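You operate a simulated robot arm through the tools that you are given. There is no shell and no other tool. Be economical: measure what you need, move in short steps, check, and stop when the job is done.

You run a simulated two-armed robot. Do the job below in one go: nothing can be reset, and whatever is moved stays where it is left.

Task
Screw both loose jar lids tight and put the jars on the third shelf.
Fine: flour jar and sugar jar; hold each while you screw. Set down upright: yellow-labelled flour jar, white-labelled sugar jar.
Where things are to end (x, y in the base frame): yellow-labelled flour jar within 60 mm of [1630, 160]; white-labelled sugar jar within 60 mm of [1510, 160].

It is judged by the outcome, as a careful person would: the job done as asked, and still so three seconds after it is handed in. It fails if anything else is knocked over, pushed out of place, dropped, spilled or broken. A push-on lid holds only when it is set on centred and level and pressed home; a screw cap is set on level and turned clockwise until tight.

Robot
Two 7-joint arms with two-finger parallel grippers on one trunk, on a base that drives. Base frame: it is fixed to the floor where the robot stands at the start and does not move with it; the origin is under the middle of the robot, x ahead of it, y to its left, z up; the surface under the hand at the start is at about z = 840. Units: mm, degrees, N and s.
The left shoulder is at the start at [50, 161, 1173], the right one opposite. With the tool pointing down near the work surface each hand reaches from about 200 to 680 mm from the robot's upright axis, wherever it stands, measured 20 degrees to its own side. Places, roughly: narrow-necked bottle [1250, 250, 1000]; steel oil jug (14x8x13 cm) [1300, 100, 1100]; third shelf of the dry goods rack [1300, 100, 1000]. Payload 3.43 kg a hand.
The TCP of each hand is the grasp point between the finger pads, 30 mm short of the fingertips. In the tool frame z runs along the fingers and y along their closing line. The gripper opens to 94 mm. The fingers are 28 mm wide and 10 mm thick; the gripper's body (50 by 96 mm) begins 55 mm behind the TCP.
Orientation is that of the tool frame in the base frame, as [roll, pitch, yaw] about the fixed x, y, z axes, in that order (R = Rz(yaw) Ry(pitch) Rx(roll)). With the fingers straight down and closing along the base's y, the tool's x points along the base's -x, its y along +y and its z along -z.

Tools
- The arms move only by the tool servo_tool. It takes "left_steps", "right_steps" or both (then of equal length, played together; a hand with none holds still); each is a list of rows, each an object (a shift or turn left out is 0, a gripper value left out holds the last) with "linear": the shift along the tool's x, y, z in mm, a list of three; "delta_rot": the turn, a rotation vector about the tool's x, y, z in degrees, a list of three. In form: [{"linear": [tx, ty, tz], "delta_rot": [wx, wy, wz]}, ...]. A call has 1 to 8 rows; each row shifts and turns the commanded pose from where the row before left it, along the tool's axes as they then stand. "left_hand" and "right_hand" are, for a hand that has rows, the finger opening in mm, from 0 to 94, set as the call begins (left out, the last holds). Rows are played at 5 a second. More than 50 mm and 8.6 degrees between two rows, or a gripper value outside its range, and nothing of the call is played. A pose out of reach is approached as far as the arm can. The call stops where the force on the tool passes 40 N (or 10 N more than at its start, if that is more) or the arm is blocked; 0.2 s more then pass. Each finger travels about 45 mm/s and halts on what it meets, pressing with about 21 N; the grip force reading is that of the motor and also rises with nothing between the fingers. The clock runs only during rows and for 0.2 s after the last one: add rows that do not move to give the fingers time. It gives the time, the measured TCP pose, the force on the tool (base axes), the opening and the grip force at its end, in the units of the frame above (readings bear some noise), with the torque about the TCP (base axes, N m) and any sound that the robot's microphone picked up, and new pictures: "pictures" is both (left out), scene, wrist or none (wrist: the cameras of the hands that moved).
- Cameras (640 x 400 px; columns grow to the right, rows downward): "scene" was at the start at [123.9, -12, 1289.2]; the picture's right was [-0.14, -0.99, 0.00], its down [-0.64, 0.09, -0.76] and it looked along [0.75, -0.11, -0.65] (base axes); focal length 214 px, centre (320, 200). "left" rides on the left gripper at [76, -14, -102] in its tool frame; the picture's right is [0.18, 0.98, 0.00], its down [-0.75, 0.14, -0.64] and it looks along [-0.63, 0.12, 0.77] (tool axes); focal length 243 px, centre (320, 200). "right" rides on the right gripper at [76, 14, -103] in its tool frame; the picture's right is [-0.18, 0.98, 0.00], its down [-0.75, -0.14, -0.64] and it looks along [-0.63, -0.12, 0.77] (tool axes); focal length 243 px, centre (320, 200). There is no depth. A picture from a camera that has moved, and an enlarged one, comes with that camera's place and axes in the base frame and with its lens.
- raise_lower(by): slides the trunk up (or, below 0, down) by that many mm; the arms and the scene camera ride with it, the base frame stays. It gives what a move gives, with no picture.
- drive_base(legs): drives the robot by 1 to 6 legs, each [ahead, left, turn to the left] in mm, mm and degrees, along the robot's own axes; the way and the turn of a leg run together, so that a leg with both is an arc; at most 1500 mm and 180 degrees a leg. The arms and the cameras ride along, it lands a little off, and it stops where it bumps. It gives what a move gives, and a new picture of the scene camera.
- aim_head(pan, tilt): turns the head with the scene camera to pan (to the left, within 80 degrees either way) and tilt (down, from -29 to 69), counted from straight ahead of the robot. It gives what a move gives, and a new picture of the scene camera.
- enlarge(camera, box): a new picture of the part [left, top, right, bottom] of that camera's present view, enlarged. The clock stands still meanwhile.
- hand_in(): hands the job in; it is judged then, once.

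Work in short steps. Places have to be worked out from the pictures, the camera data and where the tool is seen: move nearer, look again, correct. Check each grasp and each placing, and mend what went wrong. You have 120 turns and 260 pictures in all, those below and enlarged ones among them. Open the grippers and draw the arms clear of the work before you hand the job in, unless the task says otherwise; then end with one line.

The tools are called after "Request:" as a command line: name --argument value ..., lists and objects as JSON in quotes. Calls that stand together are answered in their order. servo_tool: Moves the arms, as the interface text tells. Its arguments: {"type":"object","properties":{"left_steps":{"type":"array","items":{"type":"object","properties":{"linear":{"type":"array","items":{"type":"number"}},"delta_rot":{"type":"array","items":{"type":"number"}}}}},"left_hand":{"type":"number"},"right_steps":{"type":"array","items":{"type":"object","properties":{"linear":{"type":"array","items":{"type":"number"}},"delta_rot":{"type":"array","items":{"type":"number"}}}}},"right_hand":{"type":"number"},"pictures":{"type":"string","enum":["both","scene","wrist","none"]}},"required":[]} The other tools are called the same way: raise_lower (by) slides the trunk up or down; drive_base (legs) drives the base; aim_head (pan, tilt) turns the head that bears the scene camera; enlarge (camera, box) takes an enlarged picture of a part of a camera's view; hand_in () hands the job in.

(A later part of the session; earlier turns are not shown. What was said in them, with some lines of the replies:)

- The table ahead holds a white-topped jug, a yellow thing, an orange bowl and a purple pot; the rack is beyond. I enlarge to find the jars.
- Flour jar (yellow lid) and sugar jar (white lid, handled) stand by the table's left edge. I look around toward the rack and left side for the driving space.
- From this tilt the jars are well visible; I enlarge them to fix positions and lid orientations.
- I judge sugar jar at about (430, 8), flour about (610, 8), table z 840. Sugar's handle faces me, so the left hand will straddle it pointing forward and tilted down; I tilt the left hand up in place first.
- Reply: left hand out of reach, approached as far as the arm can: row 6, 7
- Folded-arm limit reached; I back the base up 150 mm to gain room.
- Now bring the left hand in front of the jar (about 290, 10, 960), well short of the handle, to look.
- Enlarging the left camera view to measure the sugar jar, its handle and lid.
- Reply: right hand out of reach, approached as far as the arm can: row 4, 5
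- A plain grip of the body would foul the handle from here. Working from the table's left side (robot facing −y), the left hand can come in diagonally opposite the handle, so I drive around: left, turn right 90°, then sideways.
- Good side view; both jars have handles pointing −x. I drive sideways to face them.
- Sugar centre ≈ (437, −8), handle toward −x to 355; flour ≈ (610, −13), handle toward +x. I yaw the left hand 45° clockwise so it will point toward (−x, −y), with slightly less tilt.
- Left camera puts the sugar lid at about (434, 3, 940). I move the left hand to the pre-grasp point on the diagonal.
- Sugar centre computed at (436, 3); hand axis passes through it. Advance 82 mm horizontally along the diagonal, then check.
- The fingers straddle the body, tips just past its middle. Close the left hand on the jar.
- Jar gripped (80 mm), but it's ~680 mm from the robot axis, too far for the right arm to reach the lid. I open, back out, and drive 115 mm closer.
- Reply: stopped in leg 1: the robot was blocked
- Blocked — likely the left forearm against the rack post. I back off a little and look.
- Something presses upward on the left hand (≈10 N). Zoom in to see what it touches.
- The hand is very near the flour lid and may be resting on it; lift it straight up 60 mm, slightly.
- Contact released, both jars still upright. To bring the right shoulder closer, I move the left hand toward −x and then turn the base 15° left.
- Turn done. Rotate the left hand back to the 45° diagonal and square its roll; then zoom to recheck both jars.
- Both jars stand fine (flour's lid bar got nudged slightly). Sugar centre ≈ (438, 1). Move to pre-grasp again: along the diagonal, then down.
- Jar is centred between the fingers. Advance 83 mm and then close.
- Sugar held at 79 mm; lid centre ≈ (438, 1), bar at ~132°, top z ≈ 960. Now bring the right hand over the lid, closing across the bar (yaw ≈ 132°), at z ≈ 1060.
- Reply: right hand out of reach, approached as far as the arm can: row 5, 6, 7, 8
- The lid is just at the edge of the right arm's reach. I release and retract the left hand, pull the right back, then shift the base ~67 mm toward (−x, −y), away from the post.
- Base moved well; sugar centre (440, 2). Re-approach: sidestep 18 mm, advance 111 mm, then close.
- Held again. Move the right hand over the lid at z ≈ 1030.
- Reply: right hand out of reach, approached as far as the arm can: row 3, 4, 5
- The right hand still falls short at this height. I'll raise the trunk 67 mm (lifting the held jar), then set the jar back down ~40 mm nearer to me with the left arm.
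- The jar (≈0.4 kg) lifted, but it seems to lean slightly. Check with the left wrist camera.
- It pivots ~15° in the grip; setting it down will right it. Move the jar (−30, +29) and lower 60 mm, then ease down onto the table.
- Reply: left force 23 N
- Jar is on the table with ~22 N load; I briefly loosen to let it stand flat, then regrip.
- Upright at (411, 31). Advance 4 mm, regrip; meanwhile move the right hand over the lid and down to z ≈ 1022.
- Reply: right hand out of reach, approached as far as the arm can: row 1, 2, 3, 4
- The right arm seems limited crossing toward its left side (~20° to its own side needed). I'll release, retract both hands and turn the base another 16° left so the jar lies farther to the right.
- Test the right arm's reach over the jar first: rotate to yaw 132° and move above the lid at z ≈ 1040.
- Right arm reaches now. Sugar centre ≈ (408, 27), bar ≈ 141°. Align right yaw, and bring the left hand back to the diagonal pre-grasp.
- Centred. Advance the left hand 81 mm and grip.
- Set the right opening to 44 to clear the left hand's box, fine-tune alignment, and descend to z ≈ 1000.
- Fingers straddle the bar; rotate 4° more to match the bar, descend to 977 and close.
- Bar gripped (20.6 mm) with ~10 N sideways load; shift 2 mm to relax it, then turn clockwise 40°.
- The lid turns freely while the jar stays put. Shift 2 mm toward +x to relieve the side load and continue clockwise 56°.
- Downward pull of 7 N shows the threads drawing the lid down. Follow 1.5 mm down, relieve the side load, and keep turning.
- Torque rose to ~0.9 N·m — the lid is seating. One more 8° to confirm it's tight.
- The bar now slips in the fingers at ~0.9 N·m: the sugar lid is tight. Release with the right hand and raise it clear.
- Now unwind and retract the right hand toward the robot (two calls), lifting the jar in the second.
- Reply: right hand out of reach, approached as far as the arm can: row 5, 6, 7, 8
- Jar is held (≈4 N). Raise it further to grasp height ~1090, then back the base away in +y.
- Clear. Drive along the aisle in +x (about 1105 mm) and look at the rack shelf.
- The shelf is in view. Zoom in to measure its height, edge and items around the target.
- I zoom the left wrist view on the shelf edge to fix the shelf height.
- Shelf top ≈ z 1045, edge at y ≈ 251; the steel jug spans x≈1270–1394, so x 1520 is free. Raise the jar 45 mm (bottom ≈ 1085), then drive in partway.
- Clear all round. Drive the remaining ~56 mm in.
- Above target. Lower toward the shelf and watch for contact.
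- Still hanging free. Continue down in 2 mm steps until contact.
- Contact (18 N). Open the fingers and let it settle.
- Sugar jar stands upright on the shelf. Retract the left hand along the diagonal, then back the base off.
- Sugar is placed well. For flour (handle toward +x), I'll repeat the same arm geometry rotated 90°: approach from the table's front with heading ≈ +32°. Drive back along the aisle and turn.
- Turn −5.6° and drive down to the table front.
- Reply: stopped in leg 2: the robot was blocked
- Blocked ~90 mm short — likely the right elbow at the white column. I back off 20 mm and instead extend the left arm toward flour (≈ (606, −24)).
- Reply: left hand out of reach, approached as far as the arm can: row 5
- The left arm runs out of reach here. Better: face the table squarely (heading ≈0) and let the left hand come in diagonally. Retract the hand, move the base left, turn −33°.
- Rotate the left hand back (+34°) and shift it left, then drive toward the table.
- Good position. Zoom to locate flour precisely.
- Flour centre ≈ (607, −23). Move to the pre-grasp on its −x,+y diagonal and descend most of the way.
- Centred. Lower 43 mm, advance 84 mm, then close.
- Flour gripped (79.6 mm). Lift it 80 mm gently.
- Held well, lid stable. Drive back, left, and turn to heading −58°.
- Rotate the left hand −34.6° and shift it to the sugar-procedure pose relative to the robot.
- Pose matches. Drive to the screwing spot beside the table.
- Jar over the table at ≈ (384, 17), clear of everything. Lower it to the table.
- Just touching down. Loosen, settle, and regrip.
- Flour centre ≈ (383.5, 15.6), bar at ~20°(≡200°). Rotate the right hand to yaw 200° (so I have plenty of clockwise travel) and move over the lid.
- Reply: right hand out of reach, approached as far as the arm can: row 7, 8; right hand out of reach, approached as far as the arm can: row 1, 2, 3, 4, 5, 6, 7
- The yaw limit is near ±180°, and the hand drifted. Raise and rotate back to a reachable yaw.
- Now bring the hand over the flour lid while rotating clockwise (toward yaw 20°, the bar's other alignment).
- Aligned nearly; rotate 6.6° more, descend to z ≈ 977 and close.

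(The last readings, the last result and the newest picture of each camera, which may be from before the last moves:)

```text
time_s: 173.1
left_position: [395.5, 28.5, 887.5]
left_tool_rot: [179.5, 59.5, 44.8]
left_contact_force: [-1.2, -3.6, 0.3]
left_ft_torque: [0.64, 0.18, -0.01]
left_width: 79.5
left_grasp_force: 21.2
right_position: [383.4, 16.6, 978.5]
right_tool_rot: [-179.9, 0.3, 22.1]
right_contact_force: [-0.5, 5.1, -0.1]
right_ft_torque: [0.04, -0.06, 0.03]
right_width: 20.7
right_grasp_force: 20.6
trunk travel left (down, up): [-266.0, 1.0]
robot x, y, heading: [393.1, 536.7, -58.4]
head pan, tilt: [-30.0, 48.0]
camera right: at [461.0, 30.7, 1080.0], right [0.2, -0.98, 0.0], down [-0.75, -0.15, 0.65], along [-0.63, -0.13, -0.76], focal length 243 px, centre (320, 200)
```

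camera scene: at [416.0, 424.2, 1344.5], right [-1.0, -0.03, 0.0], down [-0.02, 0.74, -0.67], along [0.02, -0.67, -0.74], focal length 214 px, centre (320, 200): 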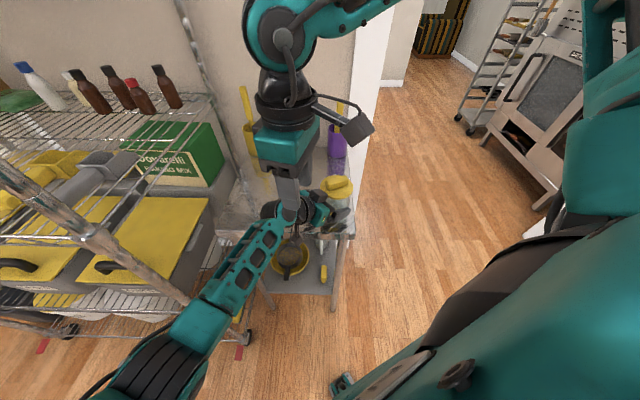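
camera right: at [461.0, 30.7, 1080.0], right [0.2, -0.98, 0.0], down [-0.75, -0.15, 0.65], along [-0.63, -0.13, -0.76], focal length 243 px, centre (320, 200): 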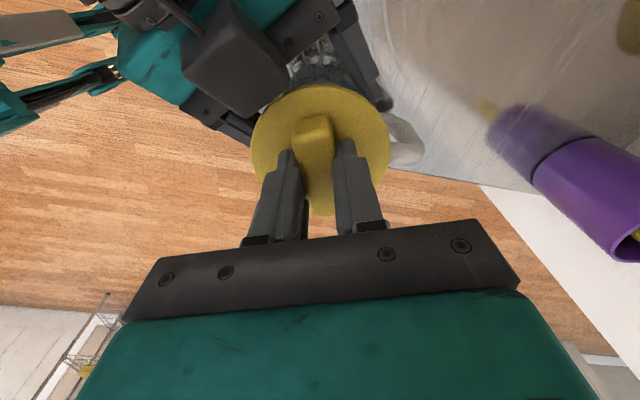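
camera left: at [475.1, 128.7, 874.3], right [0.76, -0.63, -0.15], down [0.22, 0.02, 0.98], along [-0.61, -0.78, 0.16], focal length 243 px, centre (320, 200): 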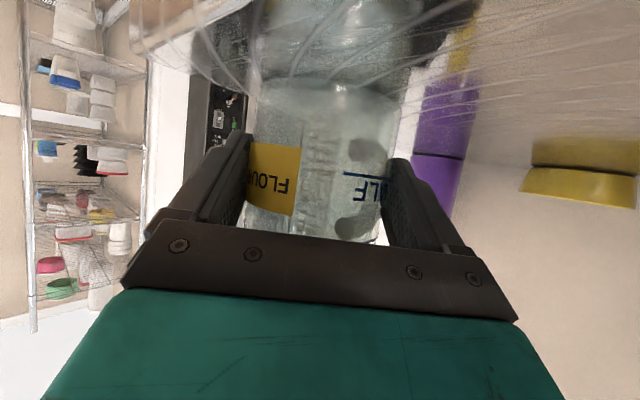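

Gripped at 20.7 mm. Turn clockwise 48°.

Request:
servo_tool --right_steps '[{"linear": [0, -1, 0]}, {"delta_rot": [0, 0, 8]}, {"delta_rot": [0, 0, 8]}, {"delta_rot": [0, 0, 8]}, {"delta_rot": [0, 0, 8]}, {"delta_rot": [0, 0, 8]}, {"delta_rot": [0, 0, 8]}]' --pictures "wrist"

```text
time_s: 174.7
left_position: [393.3, 27.5, 888.9]
left_tool_rot: [179.5, 59.5, 44.5]
left_contact_force: [-7.3, 5.8, 4.5]
left_ft_torque: [-0.6, -0.43, -0.17]
left_width: 79.5
left_grasp_force: 21.1
right_position: [382.8, 15.8, 979.1]
right_tool_rot: [179.8, 0.2, -26.1]
right_contact_force: [6.6, -6.3, -8.0]
right_ft_torque: [0.01, -0.14, 0.04]
right_width: 20.8
right_grasp_force: 20.5
trunk travel left (down, up): [-266.0, 1.0]
robot x, y, heading: [389.7, 538.5, -58.5]
head pan, tilt: [-30.0, 48.0]
camera right: at [445.4, -31.9, 1080.8], right [-0.6, -0.8, 0.01], down [-0.61, 0.46, 0.64], along [-0.52, 0.38, -0.77], focal length 243 px, centre (320, 200)
```

right: 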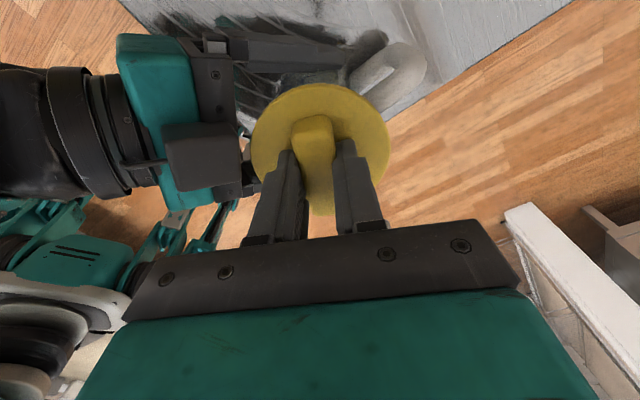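

Threads are pulling down. Follow 1.5 mm and continue 48°.

Request:
servo_tool --right_steps '[{"linear": [1.4, 0.5, 1.4]}, {"delta_rot": [0, 0, 8]}, {"delta_rot": [0, 0, 8]}, {"linear": [0, 0, 0.3], "delta_rot": [0, 0, 8]}, {"delta_rot": [0, 0, 8]}, {"linear": [0, 0, 0.3], "delta_rot": [0, 0, 8]}, {"delta_rot": [0, 0, 8]}]' --pictures "wrist"

```text
time_s: 176.3
left_position: [396.0, 27.0, 886.7]
left_tool_rot: [179.6, 59.5, 44.8]
left_contact_force: [0.7, 3.9, 1.6]
left_ft_torque: [0.06, 0.59, 0.0]
left_width: 79.7
left_grasp_force: 20.7
right_position: [384.4, 13.8, 976.7]
right_tool_rot: [179.6, 0.1, -74.0]
right_contact_force: [-4.7, -3.2, 5.2]
right_ft_torque: [0.05, 0.01, 0.01]
right_width: 20.9
right_grasp_force: 20.8
trunk travel left (down, up): [-266.0, 1.0]
robot x, y, heading: [392.1, 535.1, -58.3]
head pan, tilt: [-30.0, 48.0]
camera right: at [391.5, -63.5, 1079.2], right [-1.0, -0.09, 0.01], down [-0.07, 0.76, 0.64], along [-0.06, 0.64, -0.77], focal length 243 px, centre (320, 200)
```

right: 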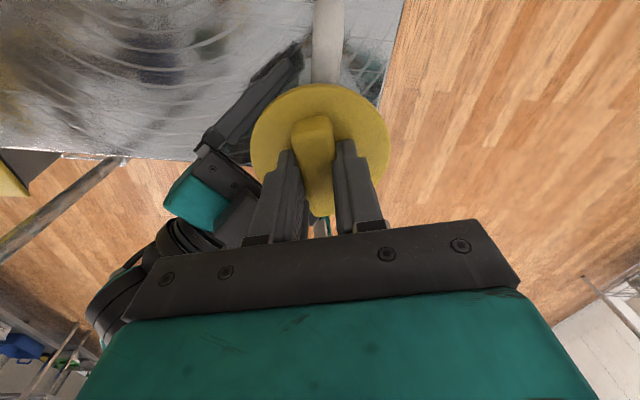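

No torque yet; continue clockwise.

Request:
servo_tool --right_steps '[{"delta_rot": [0, 0, 8]}, {"delta_rot": [0, 0, 8]}, {"delta_rot": [0, 0, 8]}, {"delta_rot": [0, 0, 8]}, {"delta_rot": [0, 0, 8]}]' --pictures "wrist"

```text
time_s: 177.5
left_position: [395.6, 27.6, 887.8]
left_tool_rot: [179.4, 59.4, 44.6]
left_contact_force: [7.7, 13.1, 4.2]
left_ft_torque: [0.03, 0.42, -0.87]
left_width: 78.6
left_grasp_force: 21.4
right_position: [383.6, 14.2, 976.3]
right_tool_rot: [179.8, -0.5, -114.0]
right_contact_force: [-9.7, -8.6, 4.6]
right_ft_torque: [-0.34, 0.3, 1.05]
right_width: 27.3
right_grasp_force: 21.1
trunk travel left (down, up): [-266.0, 1.0]
robot x, y, heading: [389.0, 535.3, -58.4]
head pan, tilt: [-30.0, 48.0]
camera right: at [339.6, -49.8, 1079.8], right [-0.82, 0.57, 0.0], down [0.44, 0.63, 0.64], along [0.36, 0.53, -0.77], focal length 243 px, centre (320, 200)
```

right: 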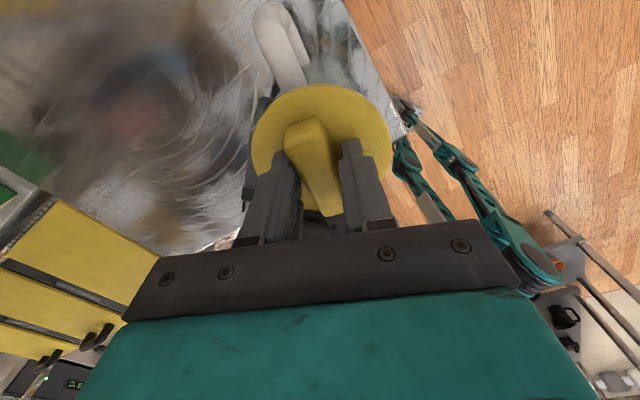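

Torque ~1 N·m and the bar slips: flour lid is tight. Release, raise and retract the right hand.

Request:
servo_tool --right_steps '[{}, {}, {"linear": [0, 0, -25]}, {"linear": [0, 0, -40]}, {"linear": [0, 0, -40]}]' --right_hand 60 --pictures "none"

Request:
servo_tool --right_steps '[{"linear": [-19.8, 29.4, -10]}, {"linear": [-19.8, 29.4, -10]}, {"linear": [-19.8, 29.4, -10]}, {"linear": [-19.8, 29.4, -10]}, {"linear": [-19.8, 29.4, -10]}]' --pictures "scene"

Request:
enlarge --camera "scene" --box '[250, 120, 410, 220]'

```text
time_s: 178.7
left_position: [395.2, 27.5, 888.1]
left_tool_rot: [179.5, 59.5, 44.5]
left_contact_force: [-0.3, 1.6, 0.1]
left_ft_torque: [0.18, -0.12, 0.0]
left_width: 78.3
left_grasp_force: 20.6
right_position: [383.2, 14.9, 1083.3]
right_tool_rot: [179.7, -0.2, -113.8]
right_contact_force: [-0.1, 0.1, -0.1]
right_ft_torque: [0.0, -0.01, -0.02]
right_width: 60.1
right_grasp_force: 0.2
trunk travel left (down, up): [-266.0, 1.0]
robot x, y, heading: [389.7, 533.8, -58.2]
head pan, tilt: [-30.0, 48.0]
```

```text
time_s: 179.9
left_position: [394.7, 27.8, 887.7]
left_tool_rot: [179.5, 59.5, 44.6]
left_contact_force: [-0.1, 0.3, 0.4]
left_ft_torque: [0.1, -0.08, 0.0]
left_width: 78.2
left_grasp_force: 21.3
right_position: [290.2, 166.1, 1133.5]
right_tool_rot: [179.7, -0.2, -113.9]
right_contact_force: [0.1, 0.8, -1.0]
right_ft_torque: [-0.01, 0.04, 0.0]
right_width: 60.2
right_grasp_force: 0.0
trunk travel left (down, up): [-266.0, 1.0]
robot x, y, heading: [393.4, 535.5, -58.6]
head pan, tilt: [-30.0, 48.0]
camera scene: at [415.5, 424.3, 1344.5], right [-1.0, -0.03, 0.0], down [-0.02, 0.74, -0.67], along [0.02, -0.67, -0.74], focal length 214 px, centre (320, 200)
```

scene: 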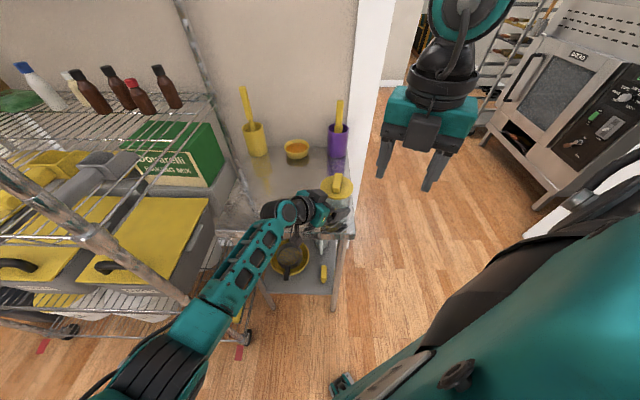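

```text
4.00 times, centred on (330, 170) of scene
camera zoom: at [415.5, 424.3, 1344.5], right [-1.0, -0.03, 0.0], down [-0.02, 0.74, -0.67], along [0.02, -0.67, -0.74], focal length 858 px, centre (280, 320)
```

zoom: 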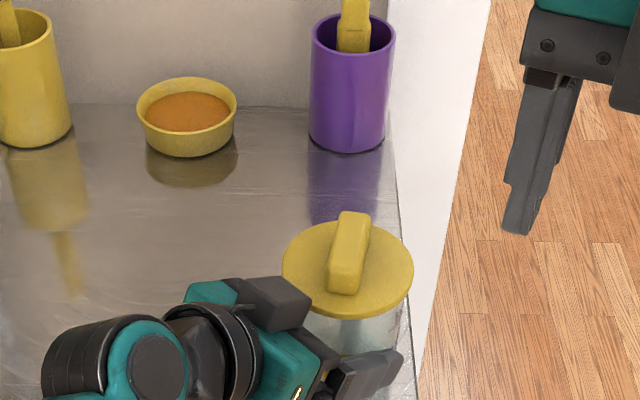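

Flour lid seated. Lift the jar to ~z 1140.

Request:
servo_tool --left_steps '[{"linear": [-8.6, 0, -5.05]}, {"linear": [-8.6, 0, -5.05]}, {"linear": [-12.9, 0, -7.6]}, {"linear": [-15, 0, -8.8]}, {"linear": [-15, 0, -8.8]}, {"linear": [-15, 0, -8.8]}, {"linear": [-15, 0, -8.8]}, {"linear": [-15, 0, -8.8]}]' --pictures "none"

Request:
servo_tool --left_steps '[{"linear": [-15, 0, -8.8]}, {"linear": [-15, 0, -8.8]}, {"linear": [-15, 0, -8.8]}, {"linear": [-15, 0, -8.8]}, {"linear": [-15, 0, -8.8]}, {"linear": [-15, 0, -8.8]}, {"linear": [-15, 0, -8.8]}]' --pictures "none"

Request:
drive_base --legs '[[-325, 200, 0]]'

```text
time_s: 181.7
left_position: [395.8, 28.7, 1009.2]
left_tool_rot: [179.5, 59.4, 44.8]
left_contact_force: [0.4, -0.4, -3.8]
left_ft_torque: [0.1, -0.07, 0.02]
left_width: 78.1
left_grasp_force: 20.7
right_position: [290.3, 166.0, 1132.3]
right_tool_rot: [179.6, -0.1, -113.8]
right_contact_force: [0.3, -0.4, 0.8]
right_ft_torque: [0.0, 0.01, 0.01]
right_width: 60.0
right_grasp_force: 0.0
trunk travel left (down, up): [-266.0, 1.0]
robot x, y, heading: [390.9, 536.2, -58.3]
head pan, tilt: [-30.0, 48.0]
```

```text
time_s: 183.3
left_position: [392.9, 27.7, 1132.5]
left_tool_rot: [179.7, 59.4, 44.7]
left_contact_force: [0.5, -0.2, -4.3]
left_ft_torque: [0.11, -0.08, -0.01]
left_width: 78.3
left_grasp_force: 21.1
right_position: [291.3, 164.8, 1132.6]
right_tool_rot: [179.6, -0.2, -113.9]
right_contact_force: [0.0, 0.6, -0.2]
right_ft_torque: [-0.02, 0.01, 0.01]
right_width: 60.1
right_grasp_force: 0.1
trunk travel left (down, up): [-266.0, 1.0]
robot x, y, heading: [391.7, 536.8, -58.1]
head pan, tilt: [-30.0, 48.0]
```

```text
time_s: 185.7
left_position: [397.7, 405.2, 1132.1]
left_tool_rot: [179.5, 59.5, 44.8]
left_contact_force: [0.5, 0.1, -3.4]
left_ft_torque: [0.08, -0.05, -0.02]
left_width: 78.2
left_grasp_force: 21.0
right_position: [295.0, 540.0, 1132.6]
right_tool_rot: [179.7, -0.3, -113.7]
right_contact_force: [0.8, -0.1, 0.8]
right_ft_torque: [0.01, 0.0, 0.0]
right_width: 59.7
right_grasp_force: 0.1
trunk travel left (down, up): [-266.0, 1.0]
robot x, y, heading: [395.6, 911.9, -58.2]
head pan, tilt: [-30.0, 48.0]
camera scene: at [419.3, 799.9, 1344.5], right [-1.0, -0.03, 0.0], down [-0.02, 0.74, -0.67], along [0.02, -0.67, -0.74], focal length 214 px, centre (320, 200)
```

scene: 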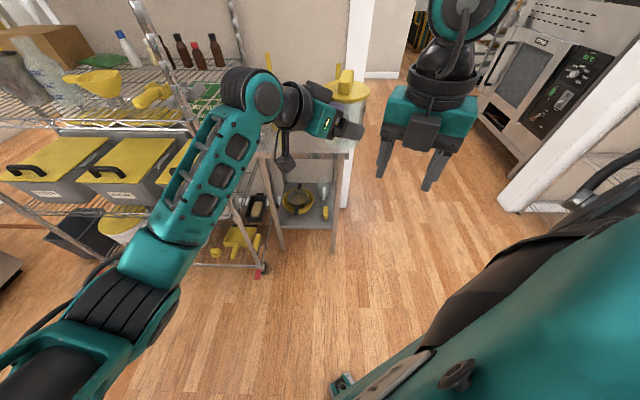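

Yaw the left hand +30° now (to clear the far rack post later), then drive along the aisle.

Request:
servo_tool --left_steps '[{"delta_rot": [-6.5, 0, -3.8]}, {"delta_rot": [-6.5, 0, -3.8]}, {"delta_rot": [-6.5, 0, -3.8]}, {"delta_rot": [-6.5, 0, -3.8]}]' --pictures "none"

Request:
drive_base --legs '[[523, 976, 0]]'

Request:
aim_head --pan -28 --tilt 25

```text
time_s: 186.7
left_position: [408.2, 401.6, 1129.1]
left_tool_rot: [178.5, 59.4, 75.1]
left_contact_force: [-0.5, -0.1, -3.8]
left_ft_torque: [0.06, 0.04, -0.02]
left_width: 78.3
left_grasp_force: 20.6
right_position: [294.5, 539.0, 1133.4]
right_tool_rot: [179.6, -0.2, -113.7]
right_contact_force: [-0.2, -0.1, -0.3]
right_ft_torque: [-0.02, 0.01, -0.01]
right_width: 59.6
right_grasp_force: 0.0
trunk travel left (down, up): [-266.0, 1.0]
robot x, y, heading: [393.7, 915.7, -58.2]
head pan, tilt: [-30.0, 48.0]
```

```text
time_s: 195.6
left_position: [1517.4, 467.7, 1126.2]
left_tool_rot: [178.5, 59.2, 75.0]
left_contact_force: [0.0, 0.8, -4.0]
left_ft_torque: [0.13, -0.01, 0.01]
left_width: 78.0
left_grasp_force: 20.7
right_position: [1403.5, 604.7, 1132.7]
right_tool_rot: [179.7, -0.1, -113.5]
right_contact_force: [-0.7, -0.5, 0.1]
right_ft_torque: [0.02, 0.01, -0.04]
right_width: 59.9
right_grasp_force: 0.0
trunk travel left (down, up): [-266.0, 1.0]
robot x, y, heading: [1499.4, 979.6, -58.2]
head pan, tilt: [-30.0, 48.0]
camera scene: at [1527.5, 864.8, 1344.4], right [-1.0, -0.04, 0.0], down [-0.03, 0.74, -0.67], along [0.02, -0.67, -0.74], focal length 214 px, centre (320, 200)
```

scene: 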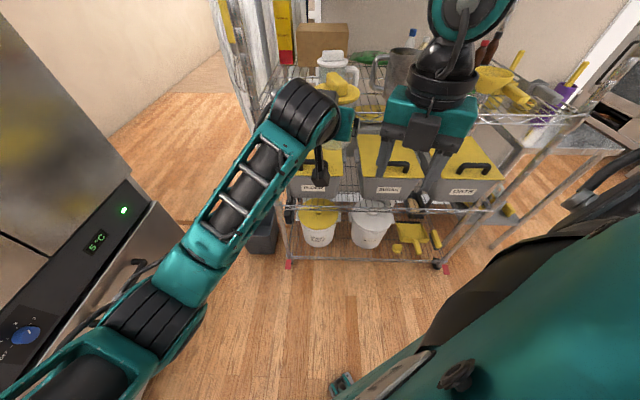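

```text
time_s: 196.4
left_position: [1518.9, 466.6, 1124.7]
left_tool_rot: [178.3, 59.0, 75.0]
left_contact_force: [0.1, -0.6, -3.6]
left_ft_torque: [0.12, 0.02, -0.02]
left_width: 77.9
left_grasp_force: 21.1
right_position: [1403.8, 603.9, 1133.5]
right_tool_rot: [179.7, -0.2, -113.5]
right_contact_force: [-0.3, -0.3, 0.3]
right_ft_torque: [0.0, -0.01, -0.01]
right_width: 59.9
right_grasp_force: 0.1
trunk travel left (down, up): [-266.0, 1.0]
robot x, y, heading: [1501.0, 978.3, -58.0]
head pan, tilt: [-28.0, 25.0]
camera scene: at [1531.0, 851.6, 1379.1], right [-1.0, -0.07, 0.0], down [-0.03, 0.42, -0.91], along [0.06, -0.9, -0.42], focal length 214 px, centre (320, 200)
```

scene: 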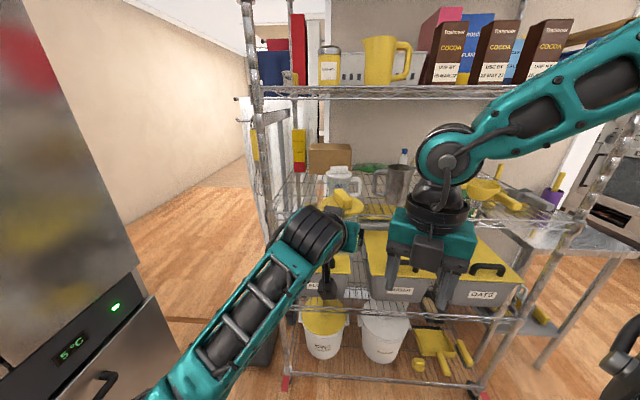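

Raise 15 mm for margin, then drive to just in front of the slot at x ≈ 1632.

Request:
servo_tool --left_steps '[{"linear": [-8.6, 0, -5.1]}, {"linear": [-8.6, 0, -5.1]}]' --pictures "none"

Request:
drive_base --legs '[[185, 25, 0]]'

Request:
enlarge --camera "scene" --box '[210, 110, 450, 260]'

Request:
enlarge --camera "left" --box '[0, 0, 640, 400]'

```text
time_s: 197.0
left_position: [1521.0, 466.6, 1143.1]
left_tool_rot: [177.8, 58.8, 75.0]
left_contact_force: [-0.2, 0.1, -3.7]
left_ft_torque: [0.08, -0.03, -0.02]
left_width: 78.1
left_grasp_force: 20.8
right_position: [1403.5, 604.5, 1133.4]
right_tool_rot: [179.7, -0.2, -113.5]
right_contact_force: [0.2, -0.2, -0.9]
right_ft_torque: [0.0, 0.02, 0.03]
right_width: 60.1
right_grasp_force: 0.1
trunk travel left (down, up): [-266.0, 1.0]
robot x, y, heading: [1506.5, 979.1, -58.1]
head pan, tilt: [-28.0, 25.0]
```

```text
time_s: 198.6
left_position: [1644.3, 322.1, 1143.1]
left_tool_rot: [177.8, 58.8, 75.5]
left_contact_force: [-0.6, -0.1, -3.3]
left_ft_torque: [0.11, 0.01, -0.02]
left_width: 78.2
left_grasp_force: 20.9
right_position: [1525.6, 459.9, 1132.5]
right_tool_rot: [179.8, -0.1, -113.0]
right_contact_force: [1.1, -1.0, 0.0]
right_ft_torque: [0.01, 0.02, 0.02]
right_width: 60.1
right_grasp_force: 0.1
trunk travel left (down, up): [-266.0, 1.0]
robot x, y, heading: [1621.5, 835.2, -57.7]
head pan, tilt: [-28.0, 25.0]
camera scene: at [1651.5, 708.0, 1379.1], right [-1.0, -0.08, 0.0], down [-0.03, 0.42, -0.91], along [0.07, -0.9, -0.42], focal length 214 px, centre (320, 200)
```

scene: 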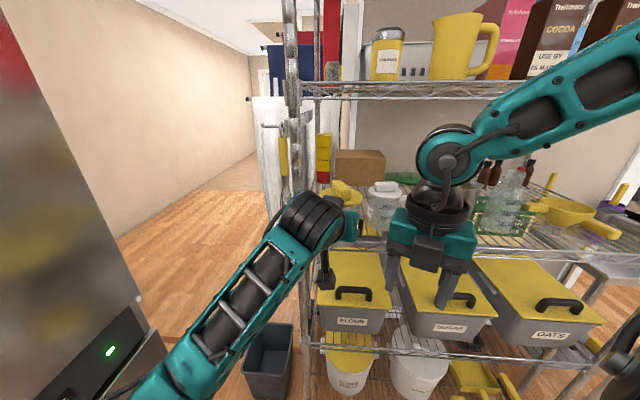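

```text
2.67 times, centred on (330, 185) of scene
camera zoom: at [1651.5, 708.0, 1379.1], right [-1.0, -0.08, 0.0], down [-0.03, 0.42, -0.91], along [0.07, -0.9, -0.42], focal length 572 px, centre (293, 240)
```

zoom: 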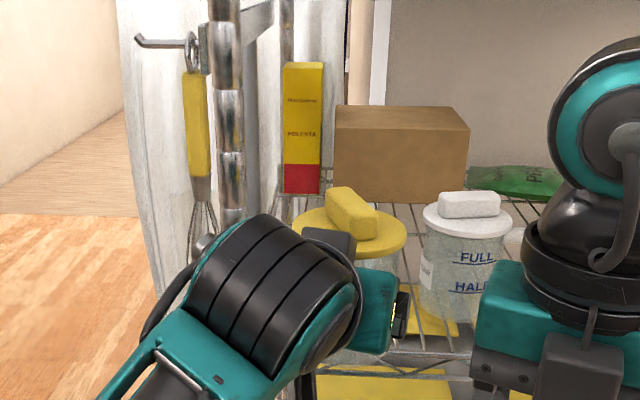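

```text
1.00 times, centred on (320, 200) of left (not enlarged: the box is as wide or as high as the picture)
camera zoom: at [1659.1, 451.3, 1131.7], right [0.98, -0.12, -0.14], down [0.16, 0.13, 0.98], along [-0.1, -0.98, 0.15], focal length 243 px, centre (320, 200)
```

zoom: 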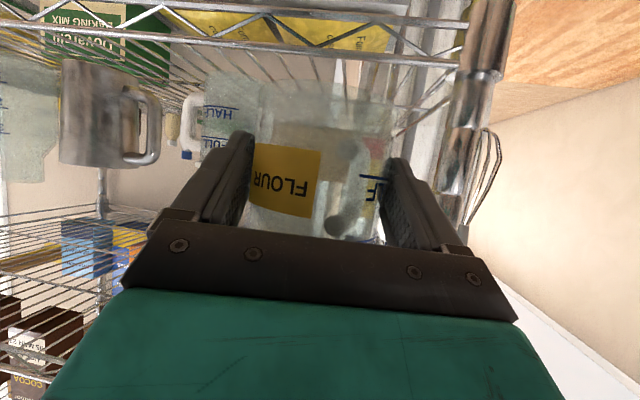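

Clear path: aim for flour at ≈ (1628, 160). Pull the right hand back a bit, then drive the last 145 mm in two parts.

Request:
servo_tool --right_steps '[{"linear": [-27.5, 11.7, -10]}, {"linear": [-27.5, 11.7, -10]}]' --pictures "none"

Request:
drive_base --legs '[[70, -51, 0]]'

Request:
enlarge --camera "scene" --box '[230, 130, 430, 255]'

Request:
enlarge --camera "left" --box '[0, 0, 640, 400]'

```text
time_s: 199.2
left_position: [1644.9, 324.9, 1143.0]
left_tool_rot: [177.8, 58.7, 75.4]
left_contact_force: [0.1, 0.2, -3.0]
left_ft_torque: [0.09, 0.02, 0.02]
left_width: 78.0
left_grasp_force: 21.0
right_position: [1534.6, 498.5, 1168.7]
right_tool_rot: [179.6, -0.1, -113.2]
right_contact_force: [0.0, 0.8, -0.8]
right_ft_torque: [-0.02, 0.03, 0.02]
right_width: 60.1
right_grasp_force: 0.0
right hand out of reach, approached as far as the arm can: row 1, 2
trunk travel left (down, up): [-266.0, 1.0]
robot x, y, heading: [1622.0, 830.6, -57.5]
head pan, tilt: [-28.0, 25.0]
```

```text
time_s: 200.3
left_position: [1640.7, 236.7, 1143.2]
left_tool_rot: [177.8, 58.7, 75.7]
left_contact_force: [0.2, -0.4, -3.8]
left_ft_torque: [0.1, 0.03, -0.02]
left_width: 78.1
left_grasp_force: 22.2
right_position: [1530.2, 411.8, 1168.4]
right_tool_rot: [179.6, -0.1, -113.0]
right_contact_force: [0.3, 0.4, 1.0]
right_ft_torque: [0.01, -0.05, 0.01]
right_width: 59.8
right_grasp_force: 0.1
trunk travel left (down, up): [-266.0, 1.0]
robot x, y, heading: [1614.1, 744.2, -57.6]
head pan, tilt: [-28.0, 25.0]
camera scene: at [1644.7, 621.4, 1379.1], right [-1.0, -0.08, 0.0], down [-0.03, 0.42, -0.91], along [0.07, -0.9, -0.42], focal length 214 px, centre (320, 200)
```

scene: 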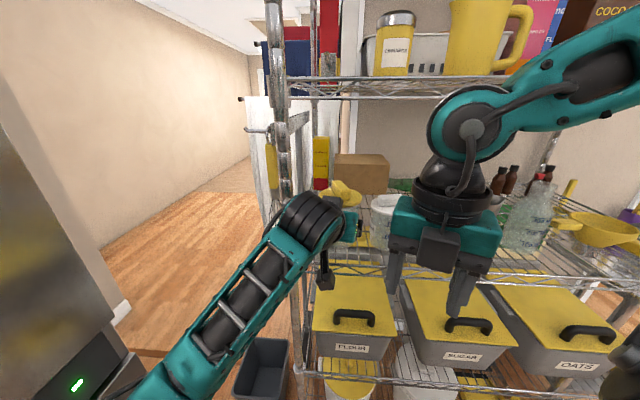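

```text
3.20 times, centred on (330, 192) of scene
camera zoom: at [1644.7, 621.4, 1379.1], right [-1.0, -0.08, 0.0], down [-0.03, 0.42, -0.91], along [0.07, -0.9, -0.42], focal length 686 px, centre (288, 224)
```

zoom: 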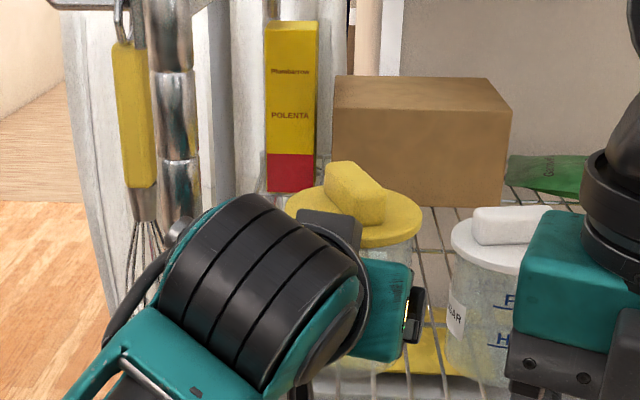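

```text
1.00 times, centred on (320, 200) of left (not enlarged: the box is as wide or as high as the picture)
camera zoom: at [1654.2, 364.5, 1131.0], right [0.98, -0.12, -0.14], down [0.15, 0.13, 0.98], along [-0.1, -0.98, 0.14], focal length 243 px, centre (320, 200)
```

zoom: 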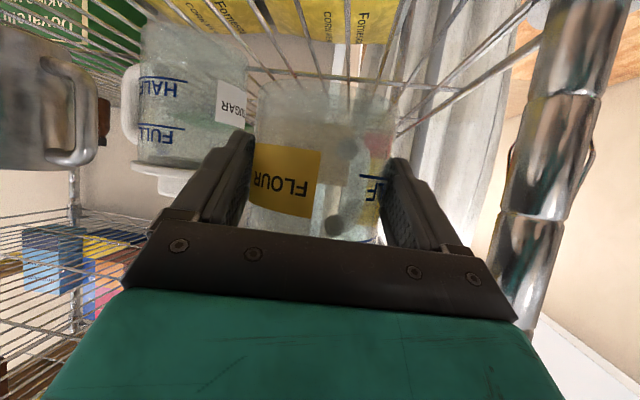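

Everything clears. Drive the last 61 mm.

Request:
drive_base --legs '[[46, -41, 0]]'

Request:
enlarge --camera "left" --box '[0, 0, 640, 400]'

```text
time_s: 201.3
left_position: [1631.3, 175.8, 1142.0]
left_tool_rot: [177.7, 58.7, 75.6]
left_contact_force: [0.0, -0.1, -4.0]
left_ft_torque: [0.13, 0.02, 0.01]
left_width: 78.3
left_grasp_force: 20.9
right_position: [1520.4, 352.6, 1167.0]
right_tool_rot: [179.6, -0.1, -112.9]
right_contact_force: [0.1, -0.5, 0.0]
right_ft_torque: [-0.01, -0.05, -0.03]
right_width: 60.1
right_grasp_force: 0.1
trunk travel left (down, up): [-266.0, 1.0]
robot x, y, heading: [1603.8, 686.2, -57.5]
head pan, tilt: [-28.0, 25.0]
camera scene: at [1635.0, 561.7, 1379.1], right [-1.0, -0.08, 0.0], down [-0.03, 0.42, -0.91], along [0.07, -0.9, -0.42], focal length 214 px, centre (320, 200)
```

scene: 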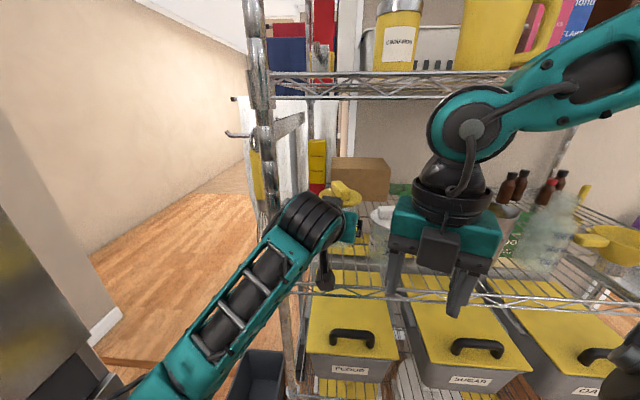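

```text
1.00 times, centred on (320, 200) of left (not enlarged: the box is as wide or as high as the picture)
camera zoom: at [1645.0, 304.8, 1130.8], right [0.98, -0.12, -0.14], down [0.15, 0.13, 0.98], along [-0.1, -0.98, 0.14], focal length 243 px, centre (320, 200)
```

zoom: 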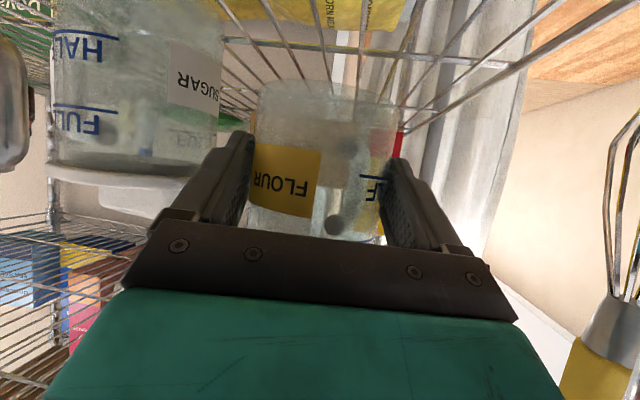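

Over the target. Lower toward the shelf.

Request:
servo_tool --left_steps '[{"linear": [7.7, 0, 4.7]}, {"linear": [7.7, 0, 4.7]}, {"linear": [7.7, 0, 4.7]}, {"linear": [6.8, 0, 4.2]}, {"linear": [1.7, 0, 1]}, {"linear": [1.7, 0, 1]}]' --pictures "wrist"

```text
time_s: 202.7
left_position: [1629.5, 175.9, 1104.7]
left_tool_rot: [177.6, 58.7, 75.6]
left_contact_force: [0.5, 0.0, -4.9]
left_ft_torque: [0.1, 0.01, -0.05]
left_width: 78.0
left_grasp_force: 21.2
right_position: [1520.4, 352.2, 1168.6]
right_tool_rot: [179.8, -0.1, -113.0]
right_contact_force: [0.5, 0.4, -0.3]
right_ft_torque: [-0.01, 0.0, 0.03]
right_width: 60.0
right_grasp_force: 0.1
trunk travel left (down, up): [-266.0, 1.0]
robot x, y, heading: [1604.2, 688.6, -57.3]
head pan, tilt: [-28.0, 25.0]
camera left: at [1645.4, 304.5, 1092.1], right [0.98, -0.12, -0.14], down [0.15, 0.13, 0.98], along [-0.1, -0.98, 0.14], focal length 243 px, centre (320, 200)
```

left: 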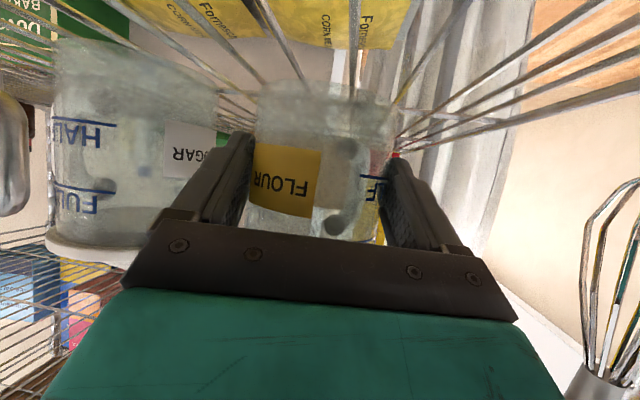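

Still hanging. Continue down in 2 mm steps to contact.

Request:
servo_tool --left_steps '[{"linear": [1.7, 0, 1]}, {"linear": [1.7, 0, 1]}, {"linear": [1.7, 0, 1]}, {"linear": [1.7, 0, 1]}]' --pictures "none"

```text
time_s: 203.7
left_position: [1633.7, 175.9, 1099.2]
left_tool_rot: [177.7, 59.2, 75.7]
left_contact_force: [-0.7, -4.2, 5.2]
left_ft_torque: [-0.23, 0.37, 0.17]
left_width: 78.1
left_grasp_force: 20.6
right_position: [1519.8, 352.4, 1168.3]
right_tool_rot: [179.6, -0.1, -112.9]
right_contact_force: [-0.2, 0.1, -0.3]
right_ft_torque: [0.01, -0.04, 0.03]
right_width: 60.3
right_grasp_force: 0.0
trunk travel left (down, up): [-266.0, 1.0]
robot x, y, heading: [1604.5, 689.0, -57.7]
head pan, tilt: [-28.0, 25.0]
```

Contact. Open to 90 and let it settle.

Request:
servo_tool --left_steps '[{"linear": [1.2, 0, 0.7]}, {}, {}]' --left_hand 90 --pictures "wrist"

Request:
enlarge --camera "scene" --box '[250, 140, 430, 252]'

```text
time_s: 204.5
left_position: [1634.0, 177.2, 1093.3]
left_tool_rot: [177.4, 58.6, 75.5]
left_contact_force: [0.5, 0.3, 0.1]
left_ft_torque: [0.0, 0.0, -0.03]
left_width: 89.9
left_grasp_force: 0.0
right_position: [1520.5, 353.2, 1168.2]
right_tool_rot: [179.8, -0.1, -112.9]
right_contact_force: [0.6, 0.3, 0.6]
right_ft_torque: [0.03, -0.03, -0.04]
right_width: 60.2
right_grasp_force: 0.0
trunk travel left (down, up): [-266.0, 1.0]
robot x, y, heading: [1604.9, 687.4, -57.6]
head pan, tilt: [-28.0, 25.0]
camera left: at [1647.0, 305.1, 1081.3], right [0.98, -0.12, -0.13], down [0.15, 0.13, 0.98], along [-0.1, -0.99, 0.14], focal length 243 px, centre (320, 200)
```

left: 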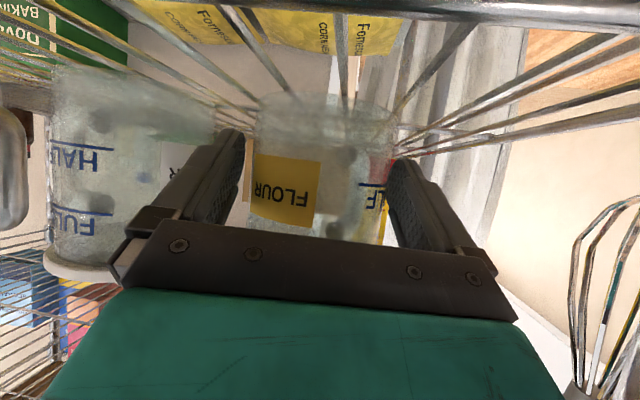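

```text
3.56 times, centred on (340, 196) of scene
camera zoom: at [1635.1, 562.8, 1379.2], right [-1.0, -0.08, 0.0], down [-0.03, 0.42, -0.91], along [0.07, -0.9, -0.42], focal length 763 px, centre (249, 214)
```

zoom: 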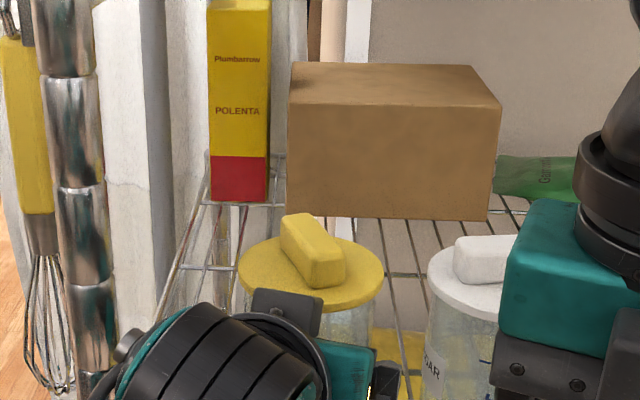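

Flour stands on the shelf. Retract the left hand straight back along its axis.

Request:
servo_tool --left_steps '[{"linear": [5.2, 0, -8.5]}, {"linear": [10.4, 0, -17.1]}, {"linear": [10.4, 0, -17.1]}, {"linear": [10.4, 0, -17.1]}, {"linear": [10.4, 0, -17.1]}]' --pictures "wrist"

Request:
drive_base --legs '[[-190, 120, 0]]'

Request:
enlarge --camera "scene" --box '[250, 120, 450, 245]'

```text
time_s: 205.7
left_position: [1648.9, 266.1, 1092.7]
left_tool_rot: [177.7, 58.8, 75.6]
left_contact_force: [-0.6, -0.8, -0.5]
left_ft_torque: [0.0, 0.0, 0.0]
left_width: 89.9
left_grasp_force: 0.1
right_position: [1519.1, 353.5, 1167.7]
right_tool_rot: [179.7, -0.2, -113.0]
right_contact_force: [-0.4, -0.5, 0.2]
right_ft_torque: [0.01, -0.02, -0.03]
right_width: 60.0
right_grasp_force: 0.1
trunk travel left (down, up): [-266.0, 1.0]
robot x, y, heading: [1607.7, 689.2, -57.6]
head pan, tilt: [-28.0, 25.0]
camera left: at [1663.8, 394.9, 1081.0], right [0.98, -0.12, -0.14], down [0.15, 0.13, 0.98], along [-0.1, -0.98, 0.14], focal length 243 px, centre (320, 200)
```

left: 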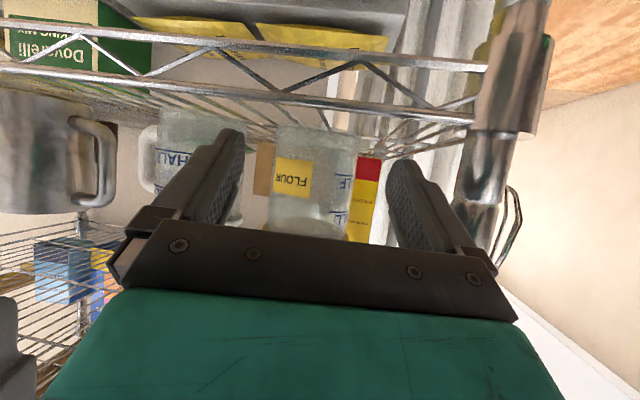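

```text
time_s: 207.4
left_position: [1649.3, 488.8, 1094.1]
left_tool_rot: [177.7, 58.8, 75.5]
left_contact_force: [0.2, 0.6, -0.8]
left_ft_torque: [0.02, -0.01, 0.02]
left_width: 89.9
left_grasp_force: 0.1
right_position: [1520.1, 576.5, 1167.6]
right_tool_rot: [179.7, -0.1, -113.1]
right_contact_force: [0.6, -0.1, 0.2]
right_ft_torque: [-0.01, 0.01, -0.01]
right_width: 59.9
right_grasp_force: 0.1
trunk travel left (down, up): [-266.0, 1.0]
robot x, y, heading: [1608.5, 909.2, -57.8]
head pan, tilt: [-28.0, 25.0]
camera scene: at [1635.4, 786.1, 1379.3], right [-1.0, -0.08, 0.0], down [-0.03, 0.42, -0.91], along [0.07, -0.9, -0.42], focal length 214 px, centre (320, 200)
```

scene: 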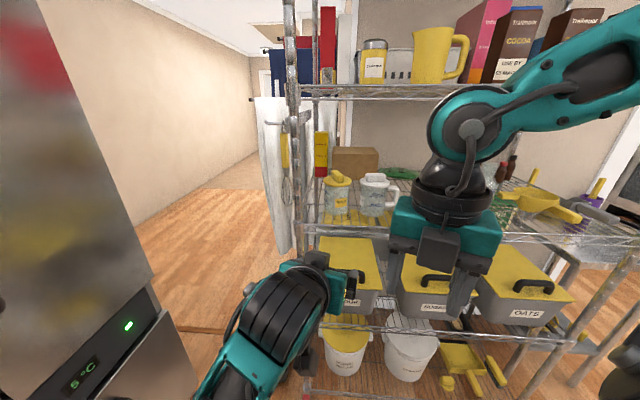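

```text
3.20 times, centred on (350, 182) of scene
camera zoom: at [1635.4, 786.1, 1379.3], right [-1.0, -0.08, 0.0], down [-0.03, 0.42, -0.91], along [0.07, -0.9, -0.42], focal length 686 px, centre (224, 256)
```

zoom: 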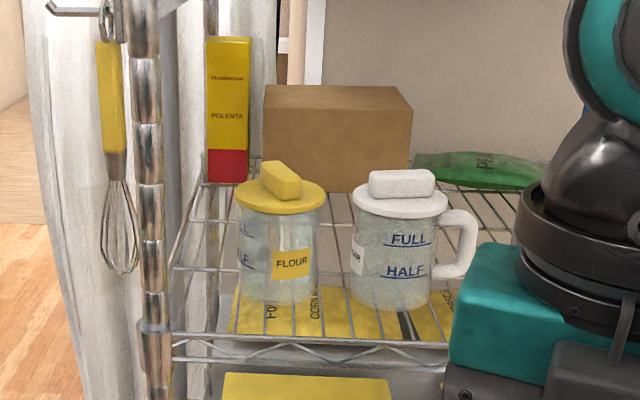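

Both jars stand upright on the third shelf: flour at about (1629, 150) and sugar at about (1512, 154). Both grippers are open and both arms are clear, so I hand in.

Request:
hand_in

```text
The job is handed in.
```

Both lids are screwed tight, and the flour and sugar jars stand upright on the third shelf at about (1629, 150) and (1512, 154), well within the 60 mm limit. Along the way a base move was twice blocked by contact, one of which nudged the loose flour lid round slightly before I tightened it; I saw nothing knocked over or spilled.
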